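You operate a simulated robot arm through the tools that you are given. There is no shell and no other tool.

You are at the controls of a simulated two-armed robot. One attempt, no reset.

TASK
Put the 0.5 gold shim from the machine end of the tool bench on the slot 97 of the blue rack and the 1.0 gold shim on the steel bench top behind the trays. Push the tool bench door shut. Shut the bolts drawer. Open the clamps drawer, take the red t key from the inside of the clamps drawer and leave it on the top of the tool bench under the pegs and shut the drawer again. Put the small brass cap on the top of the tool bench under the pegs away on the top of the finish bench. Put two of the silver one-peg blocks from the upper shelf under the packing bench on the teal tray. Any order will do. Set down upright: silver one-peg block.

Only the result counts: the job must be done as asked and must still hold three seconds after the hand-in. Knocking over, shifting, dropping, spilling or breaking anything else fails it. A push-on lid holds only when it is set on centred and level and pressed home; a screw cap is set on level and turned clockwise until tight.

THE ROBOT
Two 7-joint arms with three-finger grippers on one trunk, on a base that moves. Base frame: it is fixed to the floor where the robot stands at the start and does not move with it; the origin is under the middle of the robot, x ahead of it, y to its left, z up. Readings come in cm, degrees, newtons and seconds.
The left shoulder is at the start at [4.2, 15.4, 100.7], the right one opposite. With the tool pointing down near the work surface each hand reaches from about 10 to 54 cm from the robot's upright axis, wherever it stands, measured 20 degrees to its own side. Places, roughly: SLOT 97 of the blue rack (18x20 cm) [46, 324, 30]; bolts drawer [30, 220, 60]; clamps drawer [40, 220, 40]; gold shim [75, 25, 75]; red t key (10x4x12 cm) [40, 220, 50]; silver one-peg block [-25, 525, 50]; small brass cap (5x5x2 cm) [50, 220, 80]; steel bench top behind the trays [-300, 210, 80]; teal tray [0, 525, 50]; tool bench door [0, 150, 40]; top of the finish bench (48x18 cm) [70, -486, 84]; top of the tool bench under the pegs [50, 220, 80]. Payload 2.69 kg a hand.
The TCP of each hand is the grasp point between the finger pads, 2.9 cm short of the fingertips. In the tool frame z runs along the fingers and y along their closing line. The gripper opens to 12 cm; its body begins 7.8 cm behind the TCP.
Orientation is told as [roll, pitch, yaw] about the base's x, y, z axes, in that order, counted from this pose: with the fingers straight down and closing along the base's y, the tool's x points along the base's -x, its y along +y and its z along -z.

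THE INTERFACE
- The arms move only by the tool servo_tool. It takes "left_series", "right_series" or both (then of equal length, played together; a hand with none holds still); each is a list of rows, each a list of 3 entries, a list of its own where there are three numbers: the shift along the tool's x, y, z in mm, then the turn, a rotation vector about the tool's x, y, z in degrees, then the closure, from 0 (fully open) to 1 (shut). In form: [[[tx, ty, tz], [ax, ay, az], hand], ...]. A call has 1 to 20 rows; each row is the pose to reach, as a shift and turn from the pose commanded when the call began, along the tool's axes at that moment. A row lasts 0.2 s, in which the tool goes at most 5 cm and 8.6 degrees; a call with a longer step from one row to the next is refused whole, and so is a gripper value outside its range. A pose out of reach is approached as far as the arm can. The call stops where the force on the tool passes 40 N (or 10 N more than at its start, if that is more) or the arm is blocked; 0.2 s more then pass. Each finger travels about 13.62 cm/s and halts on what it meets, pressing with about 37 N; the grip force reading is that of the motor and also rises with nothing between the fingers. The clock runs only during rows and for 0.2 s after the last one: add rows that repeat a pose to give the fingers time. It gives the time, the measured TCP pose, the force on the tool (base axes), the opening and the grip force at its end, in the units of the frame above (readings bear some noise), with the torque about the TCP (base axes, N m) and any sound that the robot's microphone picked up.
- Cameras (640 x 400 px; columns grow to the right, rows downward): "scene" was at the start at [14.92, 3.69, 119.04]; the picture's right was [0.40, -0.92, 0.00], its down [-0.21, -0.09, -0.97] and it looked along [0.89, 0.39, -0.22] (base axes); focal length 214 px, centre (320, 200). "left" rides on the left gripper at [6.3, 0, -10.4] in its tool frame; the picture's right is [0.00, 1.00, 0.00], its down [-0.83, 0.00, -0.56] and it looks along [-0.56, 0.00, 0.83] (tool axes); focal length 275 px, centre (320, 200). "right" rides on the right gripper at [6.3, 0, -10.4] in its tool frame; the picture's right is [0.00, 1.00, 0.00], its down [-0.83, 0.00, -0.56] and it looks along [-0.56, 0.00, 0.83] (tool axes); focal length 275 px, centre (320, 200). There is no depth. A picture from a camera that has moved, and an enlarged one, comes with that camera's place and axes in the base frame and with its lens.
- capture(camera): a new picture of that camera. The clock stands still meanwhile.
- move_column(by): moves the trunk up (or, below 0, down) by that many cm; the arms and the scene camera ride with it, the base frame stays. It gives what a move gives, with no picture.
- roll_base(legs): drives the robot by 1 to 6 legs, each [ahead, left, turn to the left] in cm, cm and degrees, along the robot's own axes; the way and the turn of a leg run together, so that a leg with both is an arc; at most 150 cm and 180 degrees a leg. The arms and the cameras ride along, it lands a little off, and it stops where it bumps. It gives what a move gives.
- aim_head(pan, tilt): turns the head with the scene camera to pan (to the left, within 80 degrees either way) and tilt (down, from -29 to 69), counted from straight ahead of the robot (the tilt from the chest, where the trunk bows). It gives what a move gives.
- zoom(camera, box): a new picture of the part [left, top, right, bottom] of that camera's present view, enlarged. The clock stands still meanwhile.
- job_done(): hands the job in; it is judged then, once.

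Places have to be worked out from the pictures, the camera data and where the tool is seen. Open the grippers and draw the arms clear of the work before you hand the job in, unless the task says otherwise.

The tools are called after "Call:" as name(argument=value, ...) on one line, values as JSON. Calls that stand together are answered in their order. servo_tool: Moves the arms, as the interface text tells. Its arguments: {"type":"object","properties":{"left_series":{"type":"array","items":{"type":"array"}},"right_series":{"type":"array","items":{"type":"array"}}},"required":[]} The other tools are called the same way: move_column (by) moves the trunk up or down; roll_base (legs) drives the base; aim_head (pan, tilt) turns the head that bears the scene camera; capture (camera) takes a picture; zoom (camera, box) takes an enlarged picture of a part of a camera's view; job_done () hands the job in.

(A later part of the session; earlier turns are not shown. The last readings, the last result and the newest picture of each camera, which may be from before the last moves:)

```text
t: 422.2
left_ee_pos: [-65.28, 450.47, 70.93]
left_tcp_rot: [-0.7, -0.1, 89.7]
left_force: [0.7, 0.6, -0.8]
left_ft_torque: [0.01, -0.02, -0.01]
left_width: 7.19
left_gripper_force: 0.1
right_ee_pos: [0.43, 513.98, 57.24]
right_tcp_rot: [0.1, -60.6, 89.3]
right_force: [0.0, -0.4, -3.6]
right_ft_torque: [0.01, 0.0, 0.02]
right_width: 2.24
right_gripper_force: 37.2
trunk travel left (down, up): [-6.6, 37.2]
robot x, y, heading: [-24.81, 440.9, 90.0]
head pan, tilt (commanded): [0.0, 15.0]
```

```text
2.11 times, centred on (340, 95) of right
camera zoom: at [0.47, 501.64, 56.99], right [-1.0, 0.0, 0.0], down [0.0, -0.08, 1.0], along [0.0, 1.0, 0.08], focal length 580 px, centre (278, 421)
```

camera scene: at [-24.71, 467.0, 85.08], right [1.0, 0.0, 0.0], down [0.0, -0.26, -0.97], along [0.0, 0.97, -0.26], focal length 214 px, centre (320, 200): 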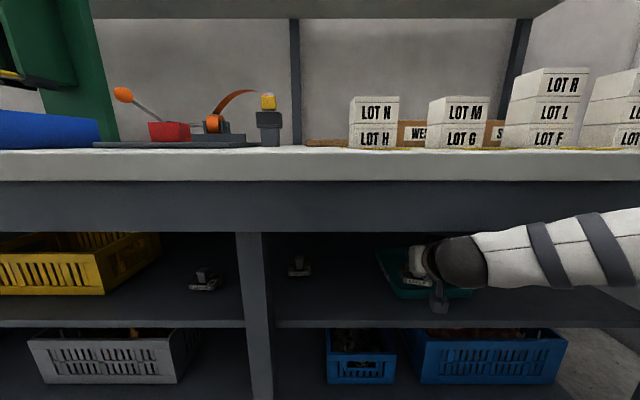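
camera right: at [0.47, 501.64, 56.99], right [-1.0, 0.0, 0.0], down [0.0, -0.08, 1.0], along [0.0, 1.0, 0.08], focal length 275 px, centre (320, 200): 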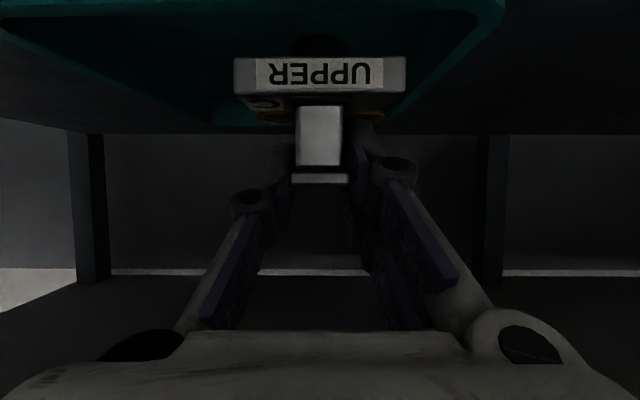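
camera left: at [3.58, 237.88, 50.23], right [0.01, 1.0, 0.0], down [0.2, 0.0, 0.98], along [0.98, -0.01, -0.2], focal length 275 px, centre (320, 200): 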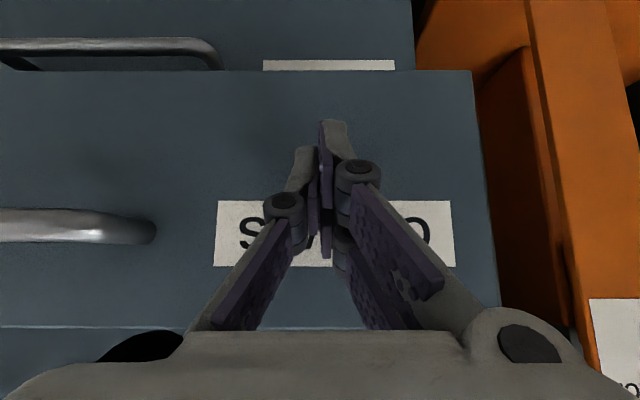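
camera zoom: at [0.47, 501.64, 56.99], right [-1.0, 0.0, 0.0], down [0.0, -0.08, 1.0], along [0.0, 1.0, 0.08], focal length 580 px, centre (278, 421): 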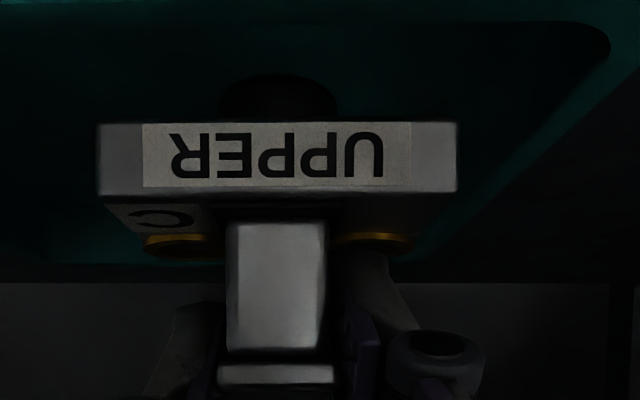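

The plate now clears the front rim by about 1 cm. I lower it gently: 2.6 cm, then small steps.

Call:
servo_tool(right_series=[[[7, 0, 4], [0, 0, 0], 1], [[14, 0, 8], [0, 0, 0], 1], [[19, 0, 10.7], [0, 0, 0], 1], [[22.6, 0, 12.8], [0, 0, 0], 1], [[22.6, 0, 12.8], [0, 0, 0], 1]])

Call:
capture(camera="right")

```text
t: 423.4
left_ee_pos: [-65.43, 450.55, 70.72]
left_tcp_rot: [-0.6, -0.3, 89.6]
left_force: [0.2, 0.2, -0.9]
left_ft_torque: [-0.03, -0.01, -0.03]
left_width: 7.2
left_gripper_force: 0.0
right_ee_pos: [0.41, 513.94, 54.77]
right_tcp_rot: [0.3, -60.7, 89.5]
right_force: [-0.9, 0.2, -3.6]
right_ft_torque: [-0.01, 0.02, 0.04]
right_width: 2.22
right_gripper_force: 36.7
trunk travel left (down, up): [-6.6, 37.2]
robot x, y, heading: [-24.61, 440.68, 90.1]
head pan, tilt (commanded): [0.0, 15.0]
```

```text
taken
camera right: at [0.42, 501.66, 54.45], right [-1.0, 0.0, 0.0], down [0.0, -0.08, 1.0], along [0.0, 1.0, 0.08], focal length 275 px, centre (320, 200)
```

right: 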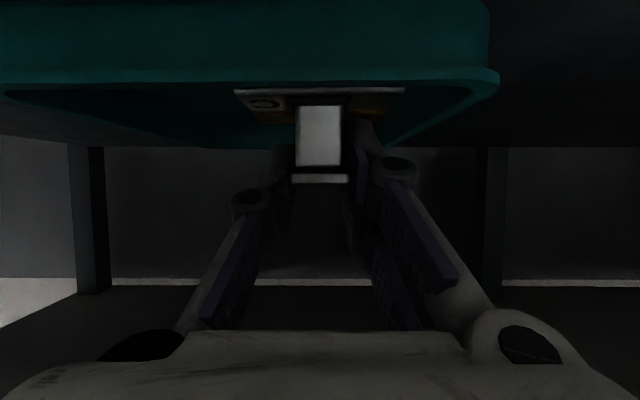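

It is inside the tray behind the rim. I creep down until it touches the floor.

Call:
servo_tool(right_series=[[[1.7, 0, 1], [0, 0, 0], 1], [[3.5, 0, 2], [0, 0, 0], 1], [[5.2, 0, 3], [0, 0, 0], 1], [[7, 0, 3.9], [0, 0, 0], 1]])

```text
t: 424.4
left_ee_pos: [-65.31, 450.38, 70.91]
left_tcp_rot: [-0.7, -0.3, 89.8]
left_force: [-0.5, 0.1, -1.0]
left_ft_torque: [0.03, -0.06, -0.02]
left_width: 7.2
left_gripper_force: 0.1
right_ee_pos: [0.32, 514.12, 54.27]
right_tcp_rot: [0.3, -61.0, 89.4]
right_force: [0.6, -0.8, 8.3]
right_ft_torque: [0.18, 0.26, 0.02]
right_width: 2.24
right_gripper_force: 37.1
trunk travel left (down, up): [-6.6, 37.2]
robot x, y, heading: [-24.79, 440.4, 89.9]
head pan, tilt (commanded): [0.0, 15.0]
```

It touches the tray floor. I press 1 mm more, open, and check before leaving.

Call:
servo_tool(right_series=[[[1, 0, 0.5], [0, 0, 0], 1], [[1, 0, 0.5], [0, 0, 0], 0.9], [[1, 0, 0.5], [0, 0, 0], 0.75], [[1, 0, 0.5], [0, 0, 0], 0.62], [[1, 0, 0.5], [0, 0, 0], 0.62]])

Call:
capture(camera="right")

Call:
zoom(camera="right", box=[200, 60, 480, 220])

```text
t: 425.6
left_ee_pos: [-65.33, 450.32, 70.89]
left_tcp_rot: [-0.6, -0.2, 89.7]
left_force: [-0.2, -0.4, -0.4]
left_ft_torque: [0.02, -0.01, -0.01]
left_width: 7.19
left_gripper_force: 0.2
right_ee_pos: [0.46, 513.87, 53.92]
right_tcp_rot: [0.1, -60.8, 89.5]
right_force: [3.4, 1.4, 4.9]
right_ft_torque: [0.09, 0.08, -0.02]
right_width: 4.38
right_gripper_force: 0.1
trunk travel left (down, up): [-6.6, 37.2]
robot x, y, heading: [-24.44, 440.81, 90.0]
head pan, tilt (commanded): [0.0, 15.0]
```

```text
taken
camera right: at [0.45, 501.62, 53.53], right [-1.0, 0.0, 0.0], down [0.0, -0.08, 1.0], along [0.0, 1.0, 0.08], focal length 275 px, centre (320, 200)
```

right: 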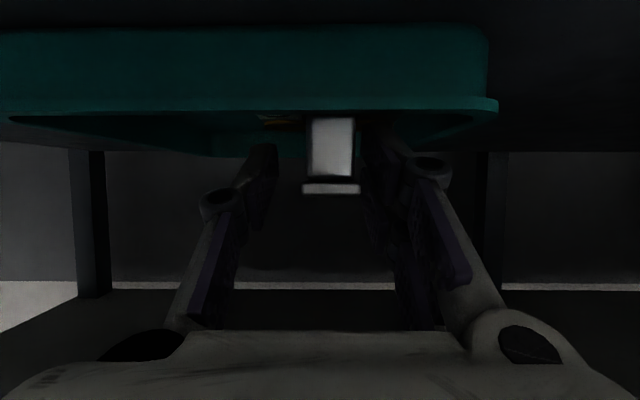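

```text
2.29 times, centred on (340, 140) of right
camera zoom: at [0.45, 501.62, 53.53], right [-1.0, 0.0, 0.0], down [0.0, -0.08, 1.0], along [0.0, 1.0, 0.08], focal length 629 px, centre (274, 337)
```

zoom: 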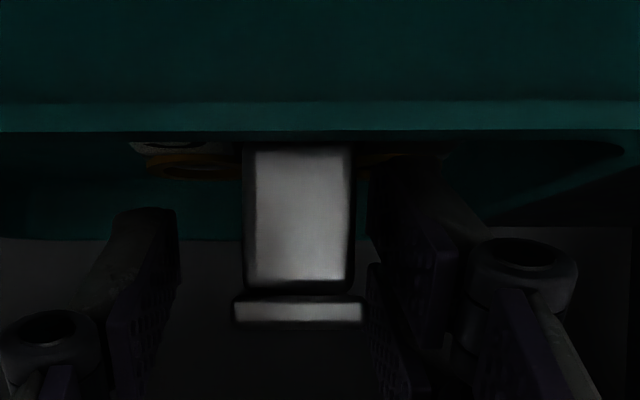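

The block stands in the tray, released. I open to 6 cm, rise 2.6 cm so the tips clear the front rim, and back straight out.

Call:
servo_tool(right_series=[[[0, 2, 0], [0, 0, 0], 0.5], [[0, 3, 0], [0, 0, 0], 0.5], [[-8.7, 3, -5], [0, 0, 0], 0.5], [[-17, 3, -10], [0, 0, 0], 0.5], [[-22.6, 3, -12.8], [0, 0, 0], 0.5], [[-22.6, 3, -12.8], [0, 0, 0], 0.5]])

Call:
capture(camera="right")

```text
t: 427.0
left_ee_pos: [-65.29, 450.49, 70.92]
left_tcp_rot: [-0.6, -0.2, 89.8]
left_force: [-0.1, -0.2, -0.5]
left_ft_torque: [0.0, -0.02, 0.02]
left_width: 7.19
left_gripper_force: 0.0
right_ee_pos: [0.03, 513.96, 56.49]
right_tcp_rot: [0.3, -60.9, 89.5]
right_force: [-0.5, -0.7, -0.7]
right_ft_torque: [0.01, -0.01, 0.01]
right_width: 6.01
right_gripper_force: 0.1
trunk travel left (down, up): [-6.6, 37.2]
robot x, y, heading: [-24.86, 440.86, 90.1]
head pan, tilt (commanded): [0.0, 15.0]
```

```text
taken
camera right: at [0.11, 501.62, 56.15], right [-1.0, 0.0, 0.0], down [0.0, -0.08, 1.0], along [0.0, 1.0, 0.08], focal length 275 px, centre (320, 200)
```

right: 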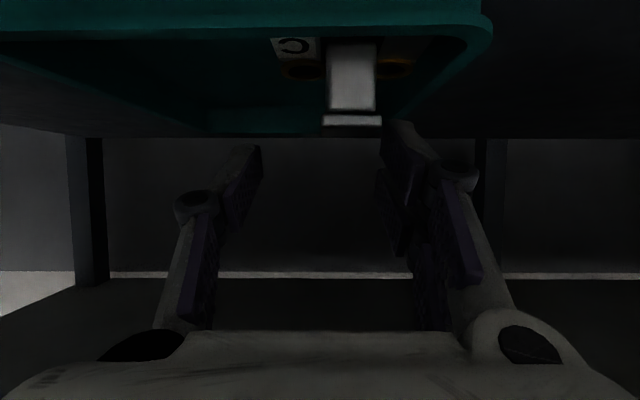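

The block stands upright in the tray (peg near x = -1.4). I back the robot straight out 22 cm and look at the whole shelf.

Call:
roll_base(legs=[[-22, 0, 0]])

Call:
capture(camera="scene")

Call:
zoom(camera="scene", box=[200, 190, 440, 290])

```text
t: 428.6
left_ee_pos: [-65.36, 428.73, 70.84]
left_tcp_rot: [-0.6, -0.3, 89.6]
left_force: [-1.7, -0.2, -1.0]
left_ft_torque: [-0.01, 0.03, 0.02]
left_width: 7.18
left_gripper_force: 0.1
right_ee_pos: [0.11, 492.14, 56.43]
right_tcp_rot: [0.2, -60.8, 89.4]
right_force: [-0.2, 0.6, 0.2]
right_ft_torque: [0.02, 0.03, 0.0]
right_width: 6.02
right_gripper_force: 0.2
trunk travel left (down, up): [-6.6, 37.2]
robot x, y, heading: [-24.61, 419.22, 89.9]
head pan, tilt (commanded): [0.0, 15.0]
```

```text
taken
camera scene: at [-24.7, 445.26, 85.08], right [1.0, 0.0, 0.0], down [0.0, -0.26, -0.97], along [0.0, 0.97, -0.26], focal length 214 px, centre (320, 200)
```

scene: 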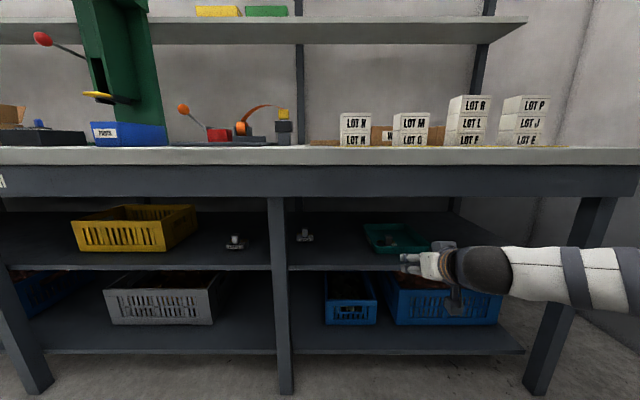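

```text
2.67 times, centred on (320, 240) of scene
camera zoom: at [-24.7, 445.26, 85.08], right [1.0, 0.0, 0.0], down [0.0, -0.26, -0.97], along [0.0, 0.97, -0.26], focal length 572 px, centre (320, 93)
```

zoom: 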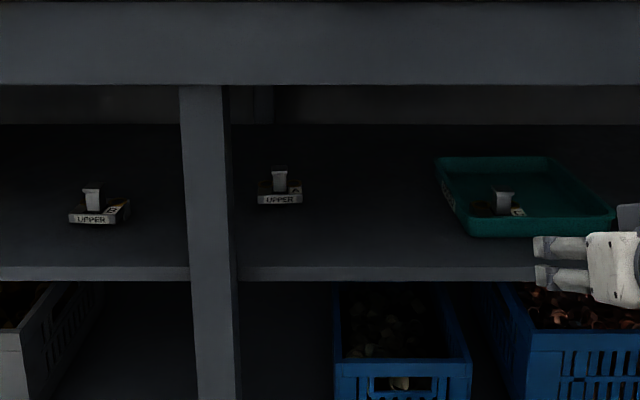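

Block 1 stands in the teal tray. Block A (middle) is behind the leg, so I take block B at (-55, 517): back 6 cm, strafe left 55 cm, then look with the wrist camera.

Call:
roll_base(legs=[[-6, 0, 0], [0, 55.4, 0]])

Call:
capture(camera="right")

Call:
zoom(camera="right", box=[230, 60, 410, 200])

Call:
capture(camera="scene")

```text
t: 433.9
left_ee_pos: [-120.37, 422.75, 70.95]
left_tcp_rot: [-0.7, -0.3, 89.8]
left_force: [0.3, -1.0, -0.1]
left_ft_torque: [-0.04, -0.02, 0.0]
left_width: 7.22
left_gripper_force: 0.1
right_ee_pos: [-55.0, 486.11, 56.46]
right_tcp_rot: [0.2, -60.9, 89.4]
right_force: [-0.6, -0.8, 0.2]
right_ft_torque: [0.0, 0.0, 0.01]
right_width: 6.01
right_gripper_force: 0.1
trunk travel left (down, up): [-6.6, 37.2]
robot x, y, heading: [-79.82, 413.07, 90.1]
head pan, tilt (commanded): [0.0, 15.0]
```

```text
taken
camera right: at [-54.88, 473.87, 56.15], right [-1.0, 0.0, 0.0], down [0.0, -0.08, 1.0], along [0.0, 1.0, 0.08], focal length 275 px, centre (320, 200)
```

right: 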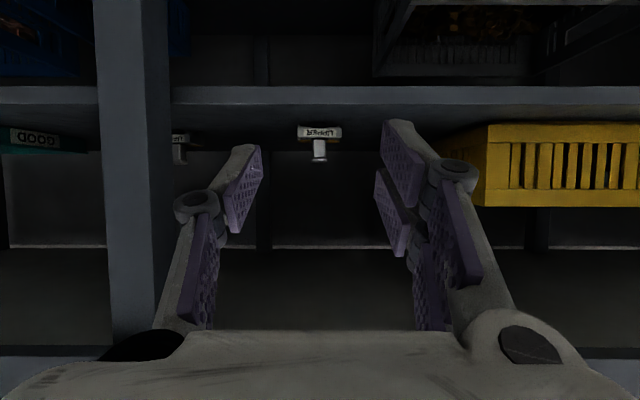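

```text
2.86 times, centred on (320, 130) of right
camera zoom: at [-54.88, 473.87, 56.15], right [-1.0, 0.0, 0.0], down [0.0, -0.08, 1.0], along [0.0, 1.0, 0.08], focal length 786 px, centre (320, 400)
```

zoom: 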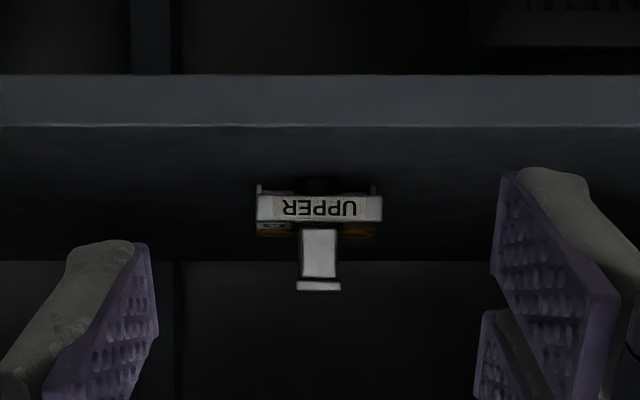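

```text
taken
camera scene: at [-79.74, 439.22, 85.08], right [1.0, 0.0, 0.0], down [0.0, -0.26, -0.97], along [0.0, 0.97, -0.26], focal length 214 px, centre (320, 200)
```

scene: 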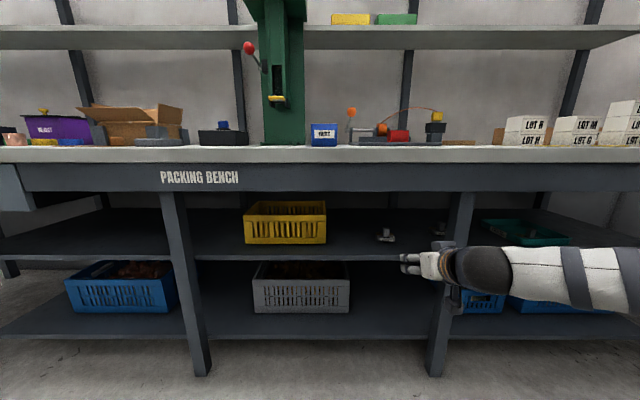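

Block B faces squarely, peg centre near (-54.9, 517.5). I drive in 22 cm and check alignment.

Call:
roll_base(legs=[[22, 0, 0]])

Call:
capture(camera="right")

Call:
zoom(camera="right", box=[230, 40, 410, 180])

```text
t: 435.6
left_ee_pos: [-120.29, 444.65, 70.92]
left_tcp_rot: [-0.6, -0.1, 89.5]
left_force: [-0.3, -0.7, -0.3]
left_ft_torque: [0.01, 0.02, 0.01]
left_width: 7.22
left_gripper_force: 0.1
right_ee_pos: [-54.74, 508.01, 56.58]
right_tcp_rot: [0.2, -60.8, 89.3]
right_force: [-0.5, 0.1, 0.0]
right_ft_torque: [0.01, 0.02, -0.03]
right_width: 5.99
right_gripper_force: 0.1
trunk travel left (down, up): [-6.6, 37.2]
robot x, y, heading: [-79.53, 435.15, 90.0]
head pan, tilt (commanded): [0.0, 15.0]
```

```text
taken
camera right: at [-54.72, 495.71, 56.15], right [-1.0, 0.01, 0.0], down [0.0, -0.08, 1.0], along [0.01, 1.0, 0.08], focal length 275 px, centre (320, 200)
```

right: 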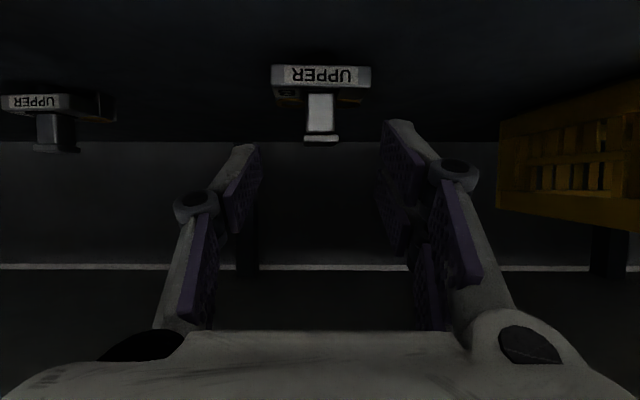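

```text
2.86 times, centred on (320, 110) of right
camera zoom: at [-54.72, 495.71, 56.15], right [-1.0, 0.01, 0.0], down [0.0, -0.08, 1.0], along [0.01, 1.0, 0.08], focal length 786 px, centre (320, 457)
```

zoom: 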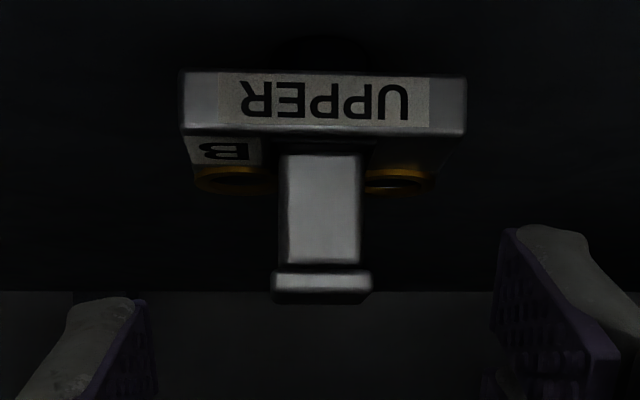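

Almost aligned (block turned 4°). I drive 6 cm more with the fingers straddling above the plate, then settle to z 54.3 and the last 2 cm.

Call:
roll_base(legs=[[6, 0, 0]])

Call:
servo_tool(right_series=[[[10, 0, 5.6], [1.5, 0, 0.8], 0.5], [[19.9, 0, 11.1], [2.9, 0, 1.6], 0.5], [[14, 0, 20.5], [2.9, 0, 1.6], 0.5], [[10.2, 0, 28.6], [2.9, 0, 1.6], 0.5], [[10.2, 0, 28.6], [2.9, 0, 1.6], 0.5]])

Call:
capture(camera="right")

```text
t: 436.6
left_ee_pos: [-120.27, 450.75, 70.91]
left_tcp_rot: [-0.6, -0.2, 89.5]
left_force: [-0.5, -0.5, 0.3]
left_ft_torque: [0.0, 0.03, -0.01]
left_width: 7.18
left_gripper_force: 0.0
right_ee_pos: [-54.72, 513.84, 56.51]
right_tcp_rot: [0.2, -60.8, 89.3]
right_force: [0.5, 0.0, 0.4]
right_ft_torque: [0.01, 0.0, 0.0]
right_width: 5.98
right_gripper_force: 0.1
trunk travel left (down, up): [-6.6, 37.2]
robot x, y, heading: [-79.52, 441.05, 90.1]
head pan, tilt (commanded): [0.0, 15.0]
```

```text
t: 437.8
left_ee_pos: [-120.29, 450.69, 70.88]
left_tcp_rot: [-0.7, -0.3, 89.5]
left_force: [-0.4, -1.2, 0.8]
left_ft_torque: [-0.02, 0.05, 0.0]
left_width: 7.19
left_gripper_force: 0.0
right_ee_pos: [-54.76, 516.05, 54.24]
right_tcp_rot: [0.2, -60.8, 86.1]
right_force: [0.6, -0.6, -0.2]
right_ft_torque: [0.02, -0.02, 0.0]
right_width: 6.0
right_gripper_force: 0.1
trunk travel left (down, up): [-6.6, 37.2]
robot x, y, heading: [-79.39, 440.61, 89.7]
head pan, tilt (commanded): [0.0, 15.0]
```

```text
taken
camera right: at [-55.42, 503.73, 53.8], right [-1.0, 0.06, 0.0], down [-0.01, -0.08, 1.0], along [0.06, 0.99, 0.08], focal length 275 px, centre (320, 200)
```

right: 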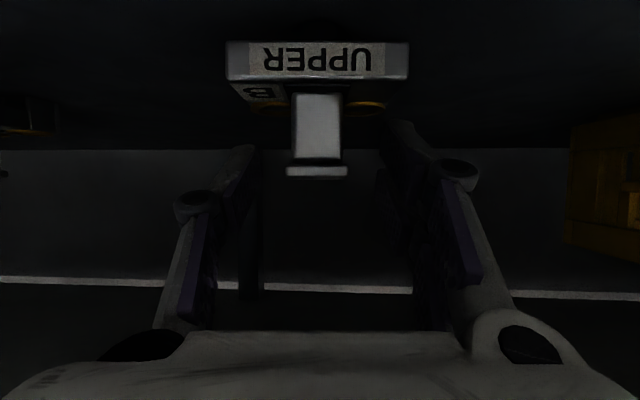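

The flange is slightly nearer than last time; I back off 8 mm so it meets the pad centres, then close.

Call:
servo_tool(right_series=[[[3.9, 0, -7], [0, 0, 0], 0.5], [[3.9, 0, -7], [0, 0, 0], 0.7], [[3.9, 0, -7], [0, 0, 0], 0.85], [[3.9, 0, -7], [0, 0, 0], 1], [[3.9, 0, -7], [0, 0, 0], 1]])

Call:
capture(camera="right")

```text
t: 439.0
left_ee_pos: [-120.32, 450.72, 70.94]
left_tcp_rot: [-0.7, -0.2, 89.5]
left_force: [-0.8, -0.3, 0.0]
left_ft_torque: [0.01, 0.02, 0.04]
left_width: 7.23
left_gripper_force: 0.0
right_ee_pos: [-54.68, 515.24, 54.15]
right_tcp_rot: [0.2, -60.9, 85.9]
right_force: [2.2, 1.5, 2.7]
right_ft_torque: [0.09, -0.01, 0.01]
right_width: 2.24
right_gripper_force: 37.1
trunk travel left (down, up): [-6.6, 37.2]
robot x, y, heading: [-79.62, 441.1, 90.0]
head pan, tilt (commanded): [0.0, 15.0]
```

```text
taken
camera right: at [-55.45, 502.91, 53.89], right [-1.0, 0.06, 0.0], down [-0.01, -0.08, 1.0], along [0.06, 0.99, 0.08], focal length 275 px, centre (320, 200)
```

right: 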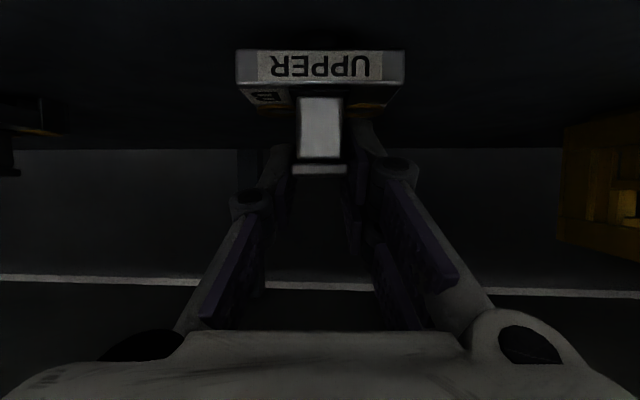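

Held (2.24 cm). I lift 1.5 cm and back out 24 cm, clear of the legs.

Call:
servo_tool(right_series=[[[-6.5, 0, -3.7], [0, 0, 0], 1], [[-13.1, 0, -7.3], [0, 0, 0], 1], [[-13.1, 0, -7.3], [0, 0, 0], 1]])

Call:
roll_base(legs=[[-25, 0, 0]])

Call:
capture(camera="right")

Call:
capture(camera="scene")

```text
t: 439.8
left_ee_pos: [-120.27, 450.81, 70.95]
left_tcp_rot: [-0.5, -0.3, 89.5]
left_force: [1.2, 0.7, 0.0]
left_ft_torque: [0.03, -0.03, 0.02]
left_width: 7.17
left_gripper_force: 0.0
right_ee_pos: [-54.7, 515.1, 55.71]
right_tcp_rot: [0.2, -60.8, 86.0]
right_force: [-0.2, -0.3, -4.1]
right_ft_torque: [-0.05, -0.03, -0.02]
right_width: 2.27
right_gripper_force: 37.1
trunk travel left (down, up): [-6.6, 37.2]
robot x, y, heading: [-79.7, 440.6, 90.0]
head pan, tilt (commanded): [0.0, 15.0]
```

```text
t: 441.6
left_ee_pos: [-120.34, 425.77, 71.01]
left_tcp_rot: [-0.6, -0.2, 89.4]
left_force: [-0.2, 1.0, -1.0]
left_ft_torque: [0.01, 0.01, 0.0]
left_width: 7.19
left_gripper_force: 0.1
right_ee_pos: [-54.62, 490.11, 55.69]
right_tcp_rot: [0.2, -60.8, 85.8]
right_force: [0.0, 0.0, -4.0]
right_ft_torque: [0.0, 0.01, 0.04]
right_width: 2.23
right_gripper_force: 36.5
trunk travel left (down, up): [-6.6, 37.2]
robot x, y, heading: [-80.01, 415.98, 89.8]
head pan, tilt (commanded): [0.0, 15.0]
```

```text
taken
camera right: at [-55.33, 477.79, 55.34], right [-1.0, 0.07, 0.0], down [-0.01, -0.08, 1.0], along [0.07, 0.99, 0.08], focal length 275 px, centre (320, 200)
```

right: 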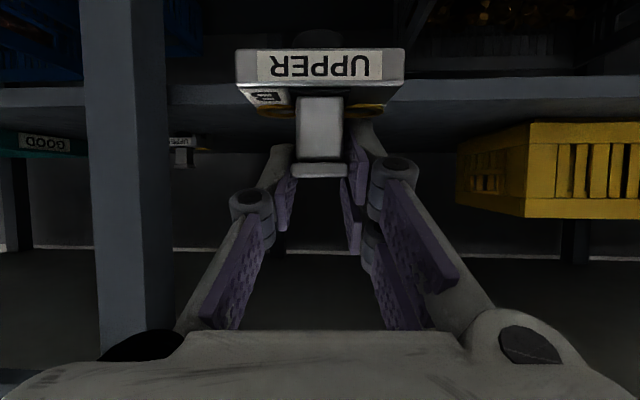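

```text
taken
camera scene: at [-79.65, 442.05, 85.07], right [1.0, 0.0, 0.0], down [0.0, -0.26, -0.97], along [0.0, 0.97, -0.26], focal length 214 px, centre (320, 200)
```

scene: 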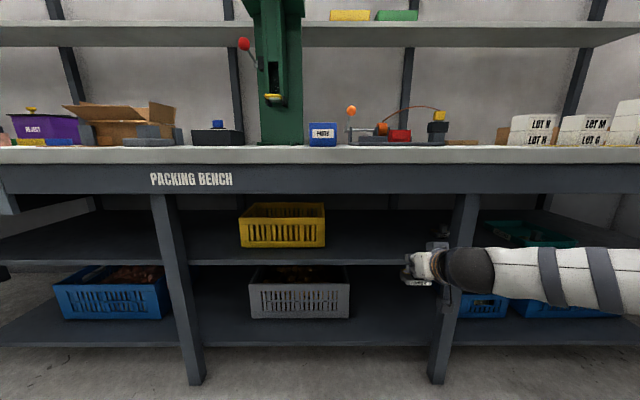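

The block hangs level. I strafe right 61.4 cm in front of the legs to the tray's free half, square the yaw, and raise to z 58.

Call:
roll_base(legs=[[-1, -61.4, 0]])

Call:
servo_tool(right_series=[[[-10, 0, -5.6], [-1.5, 0, -0.9], 1], [[-20, 0, -11.2], [-3.1, 0, -1.8], 1], [[-20, 0, -11.2], [-3.1, 0, -1.8], 1]])

Call:
capture(camera="right")

Call:
capture(camera="scene")

```text
t: 446.8
left_ee_pos: [-58.96, 424.57, 70.93]
left_tcp_rot: [-0.6, -0.2, 89.2]
left_force: [0.7, -0.5, -0.3]
left_ft_torque: [0.0, -0.01, -0.03]
left_width: 7.22
left_gripper_force: 0.1
right_ee_pos: [6.85, 488.53, 55.72]
right_tcp_rot: [0.2, -60.9, 85.6]
right_force: [0.2, 0.8, -4.2]
right_ft_torque: [-0.02, 0.03, 0.0]
right_width: 2.24
right_gripper_force: 36.5
trunk travel left (down, up): [-6.6, 37.2]
robot x, y, heading: [-18.17, 414.68, 89.6]
head pan, tilt (commanded): [0.0, 15.0]
```

```text
t: 447.6
left_ee_pos: [-58.96, 424.55, 70.94]
left_tcp_rot: [-0.5, -0.2, 89.2]
left_force: [0.6, -0.1, -0.9]
left_ft_torque: [0.0, 0.04, -0.03]
left_width: 7.2
left_gripper_force: 0.0
right_ee_pos: [6.76, 488.67, 57.94]
right_tcp_rot: [0.2, -60.8, 89.4]
right_force: [-0.3, 0.3, -3.9]
right_ft_torque: [0.02, 0.01, -0.02]
right_width: 2.24
right_gripper_force: 37.7
trunk travel left (down, up): [-6.6, 37.2]
robot x, y, heading: [-18.5, 414.91, 89.7]
head pan, tilt (commanded): [0.0, 15.0]
```

```text
taken
camera right: at [6.83, 476.4, 57.66], right [-1.0, 0.01, 0.0], down [0.0, -0.08, 1.0], along [0.01, 1.0, 0.08], focal length 275 px, centre (320, 200)
```

right: 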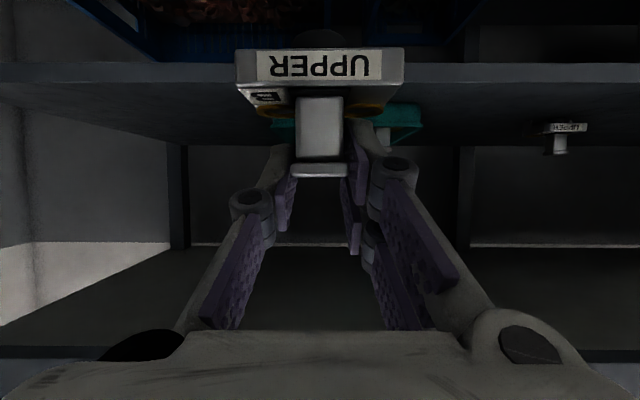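

```text
taken
camera scene: at [-18.33, 440.76, 85.07], right [1.0, -0.01, 0.0], down [0.0, -0.26, -0.97], along [0.01, 0.97, -0.26], focal length 214 px, centre (320, 200)
```

scene: 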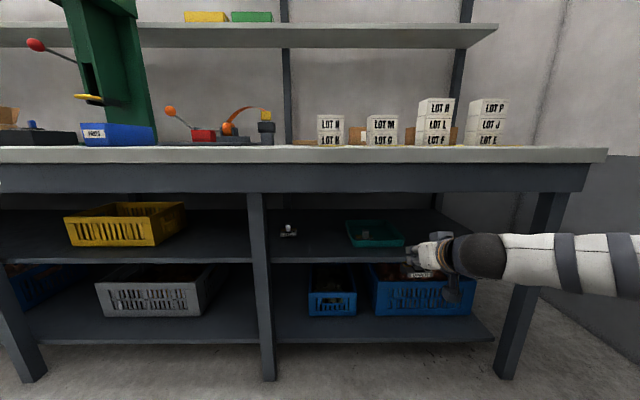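

The tray spans x -5.8…12.9 in this view, and our block is aimed at x = 6.8. I drive ahead 21 cm with the plate above rim height and check.

Call:
roll_base(legs=[[21, 0, 0]])

Call:
capture(camera="right")

Call:
zoom(camera="scene", box=[260, 200, 480, 320])

```text
t: 449.2
left_ee_pos: [-58.78, 445.27, 70.86]
left_tcp_rot: [-0.6, -0.2, 89.3]
left_force: [0.4, 0.5, 0.6]
left_ft_torque: [-0.01, -0.02, 0.0]
left_width: 7.22
left_gripper_force: 0.1
right_ee_pos: [6.87, 509.53, 58.04]
right_tcp_rot: [0.2, -60.9, 89.4]
right_force: [0.1, 0.2, -3.3]
right_ft_torque: [-0.03, 0.01, -0.02]
right_width: 2.27
right_gripper_force: 36.9
trunk travel left (down, up): [-6.6, 37.2]
robot x, y, heading: [-18.24, 435.2, 90.0]
head pan, tilt (commanded): [0.0, 15.0]
```

```text
taken
camera right: at [6.87, 497.3, 57.65], right [-1.0, 0.01, 0.0], down [0.0, -0.08, 1.0], along [0.01, 1.0, 0.08], focal length 275 px, centre (320, 200)
```

right: 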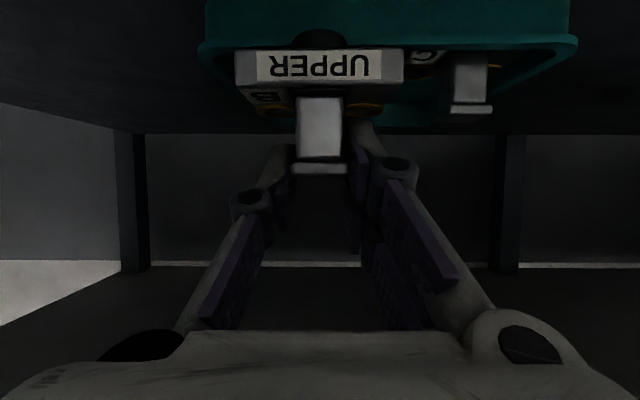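

```text
2.91 times, centred on (370, 260) of scene
camera zoom: at [-18.24, 461.62, 85.07], right [1.0, -0.01, 0.0], down [0.0, -0.26, -0.97], along [0.0, 0.97, -0.26], focal length 624 px, centre (174, 26)
```

zoom: 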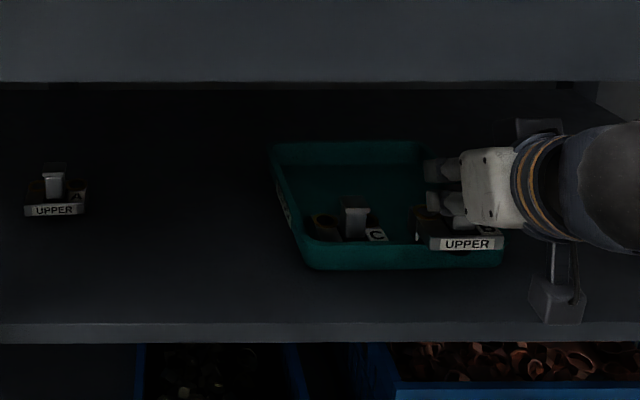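

Block 1 occupies x -5.4…1.2, ours spans 3.6–10.2: both fit. I nudge 5 mm left, advance 3.9 cm past the front rim.

Call:
servo_tool(right_series=[[[-6.3, 3, 11.3], [0, 0, 0], 1], [[-12.7, 5, 22.7], [0, 0, 0], 1], [[-19, 5, 34], [0, 0, 0], 1], [[-19, 5, 34], [0, 0, 0], 1]])

Call:
capture(camera="right")

```text
t: 450.2
left_ee_pos: [-58.85, 445.5, 70.93]
left_tcp_rot: [-0.6, -0.2, 89.3]
left_force: [-0.9, 0.3, 0.0]
left_ft_torque: [-0.02, 0.03, 0.0]
left_width: 7.2
left_gripper_force: 0.1
right_ee_pos: [6.35, 513.49, 57.91]
right_tcp_rot: [0.2, -60.8, 89.6]
right_force: [-0.2, 0.5, -4.0]
right_ft_torque: [-0.02, 0.01, 0.05]
right_width: 2.26
right_gripper_force: 37.4
trunk travel left (down, up): [-6.6, 37.2]
robot x, y, heading: [-18.61, 435.55, 89.6]
head pan, tilt (commanded): [0.0, 15.0]
```

```text
taken
camera right: at [6.39, 501.21, 57.63], right [-1.0, 0.01, 0.0], down [0.0, -0.08, 1.0], along [0.01, 1.0, 0.08], focal length 275 px, centre (320, 200)
```

right: 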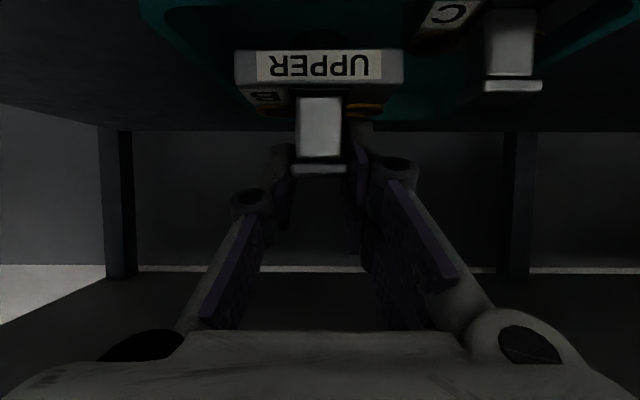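

Over the tray interior, free of contact. I lower 2.4 cm and then creep to the floor.

Call:
servo_tool(right_series=[[[7, 0, 4], [0, 0, 0], 1], [[14, 0, 8], [0, 0, 0], 1], [[18, 0, 10], [0, 0, 0], 1], [[21, 0, 11.7], [0, 0, 0], 1], [[21, 0, 11.7], [0, 0, 0], 1]])

Call:
servo_tool(right_series=[[[1.7, 0, 1], [0, 0, 0], 1], [[3.5, 0, 2], [0, 0, 0], 1], [[5.2, 0, 3], [0, 0, 0], 1], [[7, 0, 3.9], [0, 0, 0], 1]])

Call:
capture(camera="right")

```text
t: 451.4
left_ee_pos: [-59.06, 445.13, 70.88]
left_tcp_rot: [-0.7, -0.3, 89.3]
left_force: [-0.8, -0.4, 0.4]
left_ft_torque: [-0.02, -0.01, -0.01]
left_width: 7.2
left_gripper_force: 0.0
right_ee_pos: [6.35, 513.46, 56.14]
right_tcp_rot: [0.0, -61.2, 89.4]
right_force: [4.4, 11.4, 29.0]
right_ft_torque: [0.05, 0.05, -0.03]
right_width: 2.24
right_gripper_force: 36.9
trunk travel left (down, up): [-6.6, 37.2]
robot x, y, heading: [-18.28, 435.3, 89.8]
head pan, tilt (commanded): [0.0, 15.0]
```

```text
t: 452.0
left_ee_pos: [-58.98, 445.3, 70.9]
left_tcp_rot: [-0.8, -0.3, 89.3]
left_force: [0.2, 0.5, 0.1]
left_ft_torque: [0.04, -0.03, -0.01]
left_width: 7.18
left_gripper_force: 0.1
right_ee_pos: [6.33, 513.57, 55.73]
right_tcp_rot: [0.0, -61.2, 89.5]
right_force: [0.5, 0.5, -5.1]
right_ft_torque: [0.18, -0.03, 0.06]
right_width: 2.27
right_gripper_force: 37.7
trunk travel left (down, up): [-6.6, 37.2]
robot x, y, heading: [-18.5, 435.66, 89.6]
head pan, tilt (commanded): [0.0, 15.0]
stopped in row 2 (right hand): the force on the tool passed its limit at 42 N (the readings are from after the stop); the commanded pose is now the measured one
```

```text
taken
camera right: at [6.39, 501.32, 55.22], right [-1.0, 0.01, 0.0], down [0.0, -0.09, 1.0], along [0.01, 1.0, 0.09], focal length 275 px, centre (320, 200)
```

right: 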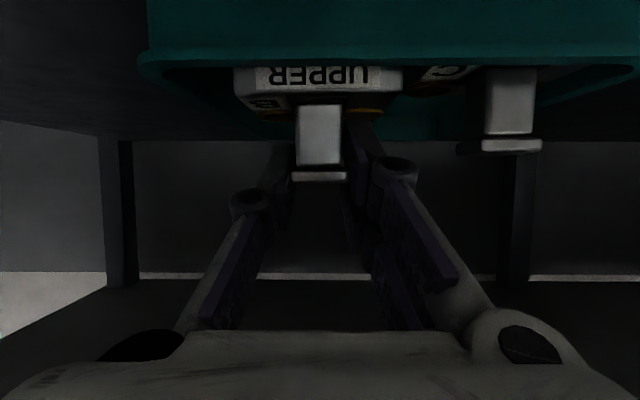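

It caught briefly on the rim and then came free inside. I look closely at how it hangs before going on.

Call:
zoom(camera="right", box=[130, 30, 570, 200])

Call:
zoom(camera="scene", box=[320, 220, 450, 310])

```text
1.45 times, centred on (350, 115) of right
camera zoom: at [6.39, 501.32, 55.22], right [-1.0, 0.01, 0.0], down [0.0, -0.09, 1.0], along [0.01, 1.0, 0.09], focal length 400 px, centre (276, 324)
```

zoom: 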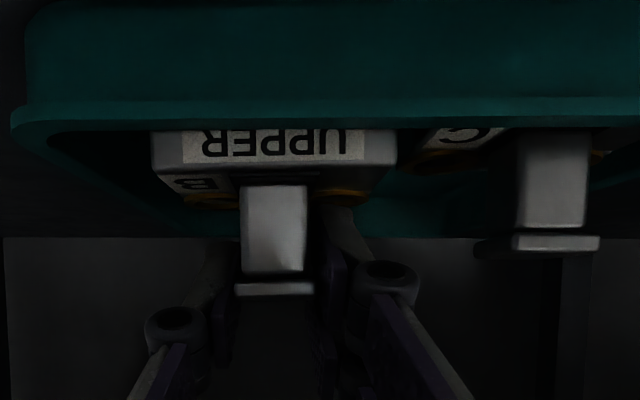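

```text
4.44 times, centred on (385, 265) of scene
camera zoom: at [-18.27, 461.61, 85.03], right [1.0, -0.01, 0.0], down [0.0, -0.26, -0.97], along [0.01, 0.97, -0.26], focal length 953 px, centre (31, -89)
```

zoom: 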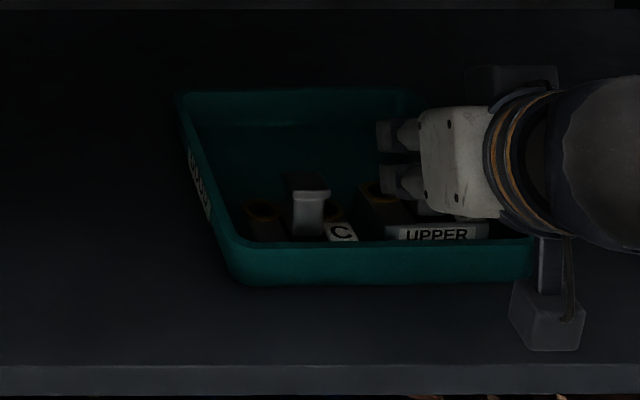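

The block hangs level behind the rim. I continue down in 2 mm steps.

Call:
servo_tool(right_series=[[[1.75, 0, 1], [0, 0, 0], 1], [[3.5, 0, 2], [0, 0, 0], 1], [[5.2, 0, 2.9], [0, 0, 0], 1]])

Call:
servo_tool(right_series=[[[1.75, 0, 1], [0, 0, 0], 1], [[3.5, 0, 2], [0, 0, 0], 1], [[3.5, 0, 2], [0, 0, 0], 1]])

```text
t: 452.8
left_ee_pos: [-58.94, 445.4, 70.9]
left_tcp_rot: [-0.6, -0.2, 89.3]
left_force: [0.3, -0.1, -0.6]
left_ft_torque: [-0.03, 0.0, -0.03]
left_width: 7.22
left_gripper_force: 0.1
right_ee_pos: [6.31, 513.62, 55.27]
right_tcp_rot: [0.4, -61.3, 89.4]
right_force: [-0.3, -0.7, -3.9]
right_ft_torque: [-0.01, -0.02, 0.0]
right_width: 2.23
right_gripper_force: 37.0
trunk travel left (down, up): [-6.6, 37.2]
robot x, y, heading: [-18.23, 435.47, 89.8]
head pan, tilt (commanded): [0.0, 15.0]
```

```text
t: 453.6
left_ee_pos: [-58.96, 445.3, 70.95]
left_tcp_rot: [-0.6, -0.3, 89.3]
left_force: [-0.7, 0.1, 0.1]
left_ft_torque: [0.01, -0.03, 0.04]
left_width: 7.21
left_gripper_force: 0.1
right_ee_pos: [6.51, 513.56, 54.75]
right_tcp_rot: [0.2, -61.3, 89.3]
right_force: [0.4, 0.1, -3.3]
right_ft_torque: [-0.02, 0.01, 0.02]
right_width: 2.2
right_gripper_force: 37.2
trunk travel left (down, up): [-6.6, 37.2]
robot x, y, heading: [-18.51, 435.92, 89.6]
head pan, tilt (commanded): [0.0, 15.0]
```

Still hanging free at z 54.75. I go on in the same small steps.

Call:
servo_tool(right_series=[[[1.75, 0, 1], [0, 0, 0], 1], [[3.5, 0, 2], [0, 0, 0], 1], [[5.2, 0, 2.9], [0, 0, 0], 1], [[5.2, 0, 2.9], [0, 0, 0], 1]])

```text
t: 454.6
left_ee_pos: [-58.94, 445.44, 70.87]
left_tcp_rot: [-0.6, -0.2, 89.3]
left_force: [0.6, -0.3, 0.3]
left_ft_torque: [0.0, 0.02, -0.02]
left_width: 7.16
left_gripper_force: 0.1
right_ee_pos: [6.39, 513.63, 54.36]
right_tcp_rot: [0.4, -61.7, 89.1]
right_force: [0.4, 0.6, 5.0]
right_ft_torque: [0.32, 0.32, -0.03]
right_width: 2.23
right_gripper_force: 37.0
trunk travel left (down, up): [-6.6, 37.2]
robot x, y, heading: [-18.8, 435.35, 89.7]
head pan, tilt (commanded): [0.0, 15.0]
```

It rests on the tray floor. I open, rise clear of the rim and look.

Call:
servo_tool(right_series=[[[0, 0, 0], [0, 0, 0], 0.9], [[0, 0, 0], [0, 0, 0], 0.75], [[0, 0, 0], [0, 0, 0], 0.62], [[0, 0, 0], [0, 0, 0], 0.55], [[0, 0, 0], [0, 0, 0], 0.55], [[-8.7, 0, -4.8], [0, 0, 0], 0.55], [[-17.5, 0, -9.6], [0, 0, 0], 0.55], [[-20, 0, -11], [0, 0, 0], 0.55], [[-20, 0, -11], [0, 0, 0], 0.55]])

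Call:
capture(camera="right")

Call:
zoom(camera="right", box=[130, 0, 570, 200])

```text
t: 456.6
left_ee_pos: [-59.05, 445.38, 70.95]
left_tcp_rot: [-0.6, -0.1, 89.2]
left_force: [1.0, -0.1, -1.1]
left_ft_torque: [0.01, 0.0, 0.04]
left_width: 7.21
left_gripper_force: 0.1
right_ee_pos: [6.4, 513.6, 56.52]
right_tcp_rot: [0.2, -61.4, 89.3]
right_force: [-0.7, -0.2, -0.1]
right_ft_torque: [-0.01, 0.0, 0.0]
right_width: 5.4
right_gripper_force: 0.0
trunk travel left (down, up): [-6.6, 37.2]
robot x, y, heading: [-18.66, 435.34, 89.8]
head pan, tilt (commanded): [0.0, 15.0]
```

```text
taken
camera right: at [6.44, 501.38, 56.08], right [-1.0, 0.01, 0.0], down [0.0, -0.09, 1.0], along [0.01, 1.0, 0.09], focal length 275 px, centre (320, 200)
```

right: 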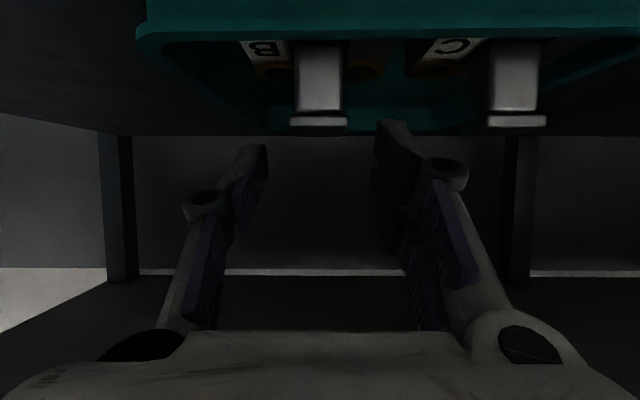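

```text
1.45 times, centred on (350, 100) of right
camera zoom: at [6.44, 501.38, 56.08], right [-1.0, 0.01, 0.0], down [0.0, -0.09, 1.0], along [0.01, 1.0, 0.09], focal length 400 px, centre (276, 346)
```

zoom: 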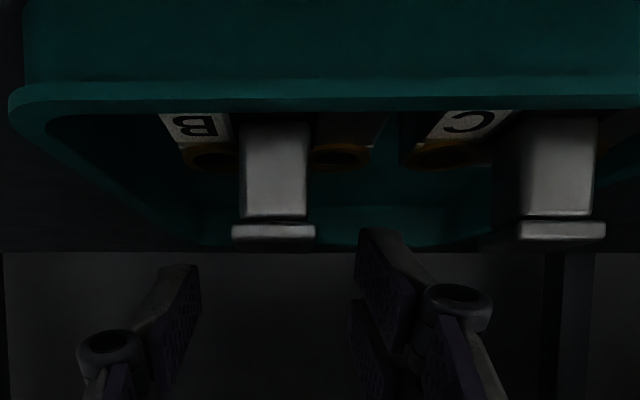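

Both blocks stand upright side by side in the teal tray. I back out, open the hand fully, and check the shelf.

Call:
roll_base(legs=[[-28, 0, 0]])

Call:
capture(camera="scene")

Call:
zoom(camera="scene", box=[240, 190, 480, 310])

```text
t: 458.6
left_ee_pos: [-59.02, 417.28, 70.92]
left_tcp_rot: [-0.6, -0.2, 89.4]
left_force: [-0.3, 0.6, -0.2]
left_ft_torque: [0.02, -0.02, 0.01]
left_width: 7.2
left_gripper_force: 0.1
right_ee_pos: [6.21, 485.72, 56.38]
right_tcp_rot: [0.2, -61.5, 89.3]
right_force: [-0.5, 0.9, 0.9]
right_ft_torque: [0.0, 0.0, 0.01]
right_width: 5.4
right_gripper_force: 0.1
trunk travel left (down, up): [-6.6, 37.2]
robot x, y, heading: [-18.5, 407.42, 89.5]
head pan, tilt (commanded): [0.0, 15.0]
```

```text
taken
camera scene: at [-18.4, 433.58, 85.08], right [1.0, 0.0, 0.0], down [0.0, -0.26, -0.97], along [0.0, 0.97, -0.26], focal length 214 px, centre (320, 200)
```

scene: 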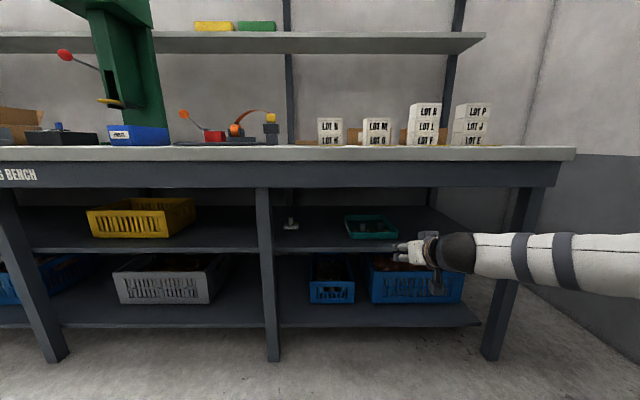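

```text
2.67 times, centred on (360, 250) of scene
camera zoom: at [-18.4, 433.58, 85.08], right [1.0, 0.0, 0.0], down [0.0, -0.26, -0.97], along [0.0, 0.97, -0.26], focal length 572 px, centre (213, 67)
```

zoom: 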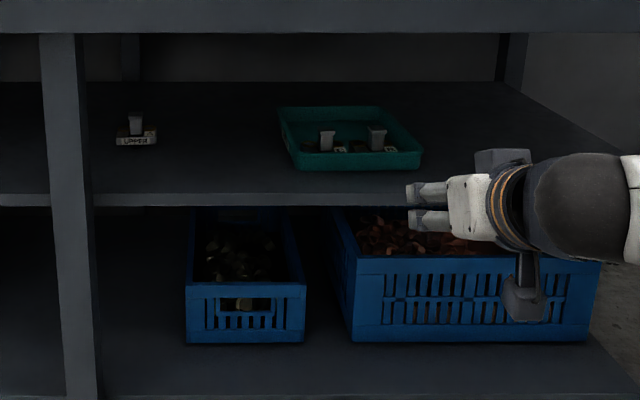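

The tray has not moved and both blocks stand upright; the third stays on the shelf. I open the right hand, move away to the open aisle, raise the trunk and take a final look at the tool bench.

Call:
servo_tool(right_series=[[[0, 0, 0], [0, 0, 0], 0.3], [[0, 0, 0], [0, 0, 0], 0], [[0, 0, 0], [0, 0, 0], 0]], left_series=[[[0, 0, 0], [0, 0, 0], 0.2], [[0, 0, 0], [0, 0, 0], 0], [[0, 0, 0], [0, 0, 0], 0]])

Call:
roll_base(legs=[[-25, 0, 0], [0, 105, 0], [-60, 0, 0], [0, 0, -110]])

Call:
move_column(by=25)

Call:
aim_head(pan=-10, tilt=20)

Call:
capture(camera="scene")

```text
t: 459.4
left_ee_pos: [-59.02, 417.39, 70.92]
left_tcp_rot: [-0.7, -0.2, 89.3]
left_force: [-0.3, -0.5, 0.6]
left_ft_torque: [0.02, 0.0, -0.02]
left_width: 11.98
left_gripper_force: 0.0
right_ee_pos: [6.2, 485.64, 56.49]
right_tcp_rot: [0.2, -61.4, 89.3]
right_force: [0.5, 0.0, 0.2]
right_ft_torque: [0.02, 0.0, 0.05]
right_width: 11.99
right_gripper_force: 0.1
trunk travel left (down, up): [-6.6, 37.2]
robot x, y, heading: [-18.65, 407.21, 89.7]
head pan, tilt (commanded): [0.0, 15.0]
```

```text
t: 476.8
left_ee_pos: [-102.08, 358.05, 70.94]
left_tcp_rot: [-0.7, -0.2, -19.9]
left_force: [-0.1, 0.8, -0.6]
left_ft_torque: [0.03, 0.0, 0.01]
left_width: 12.01
left_gripper_force: 0.1
right_ee_pos: [-58.91, 273.92, 56.64]
right_tcp_rot: [0.2, -61.4, -19.8]
right_force: [-0.3, -0.3, -0.3]
right_ft_torque: [-0.02, 0.01, 0.0]
right_width: 12.0
right_gripper_force: 0.0
trunk travel left (down, up): [-6.6, 37.2]
robot x, y, heading: [-124.74, 322.87, -19.2]
head pan, tilt (commanded): [0.0, 15.0]
```

```text
t: 479.4
left_ee_pos: [-102.06, 358.12, 95.99]
left_tcp_rot: [-0.7, -0.2, -19.9]
left_force: [-0.4, -0.2, -0.2]
left_ft_torque: [0.0, -0.02, -0.01]
left_width: 12.01
left_gripper_force: 0.0
right_ee_pos: [-59.01, 273.86, 81.53]
right_tcp_rot: [0.2, -61.3, -19.8]
right_force: [0.4, 0.9, -0.6]
right_ft_torque: [0.03, 0.0, 0.01]
right_width: 12.0
right_gripper_force: 0.0
trunk travel left (down, up): [-31.6, 12.2]
robot x, y, heading: [-124.4, 322.81, -19.4]
head pan, tilt (commanded): [0.0, 15.0]
```

```text
t: 480.1
left_ee_pos: [-102.04, 358.12, 95.95]
left_tcp_rot: [-0.6, -0.1, -19.8]
left_force: [-1.3, 0.0, -0.5]
left_ft_torque: [0.03, 0.02, -0.05]
left_width: 11.99
left_gripper_force: 0.1
right_ee_pos: [-58.9, 273.96, 81.53]
right_tcp_rot: [0.2, -61.4, -19.8]
right_force: [0.2, 0.0, 0.0]
right_ft_torque: [0.02, 0.04, 0.01]
right_width: 12.02
right_gripper_force: 0.0
trunk travel left (down, up): [-31.6, 12.2]
robot x, y, heading: [-124.77, 323.31, -19.5]
head pan, tilt (commanded): [-10.0, 20.0]
```

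```text
taken
camera scene: at [-108.27, 315.42, 111.19], right [-0.49, -0.87, 0.0], down [-0.3, 0.17, -0.94], along [0.82, -0.46, -0.34], focal length 214 px, centre (320, 200)
```

scene: 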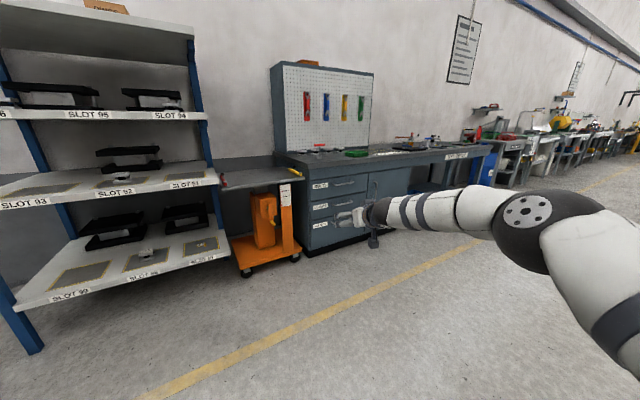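

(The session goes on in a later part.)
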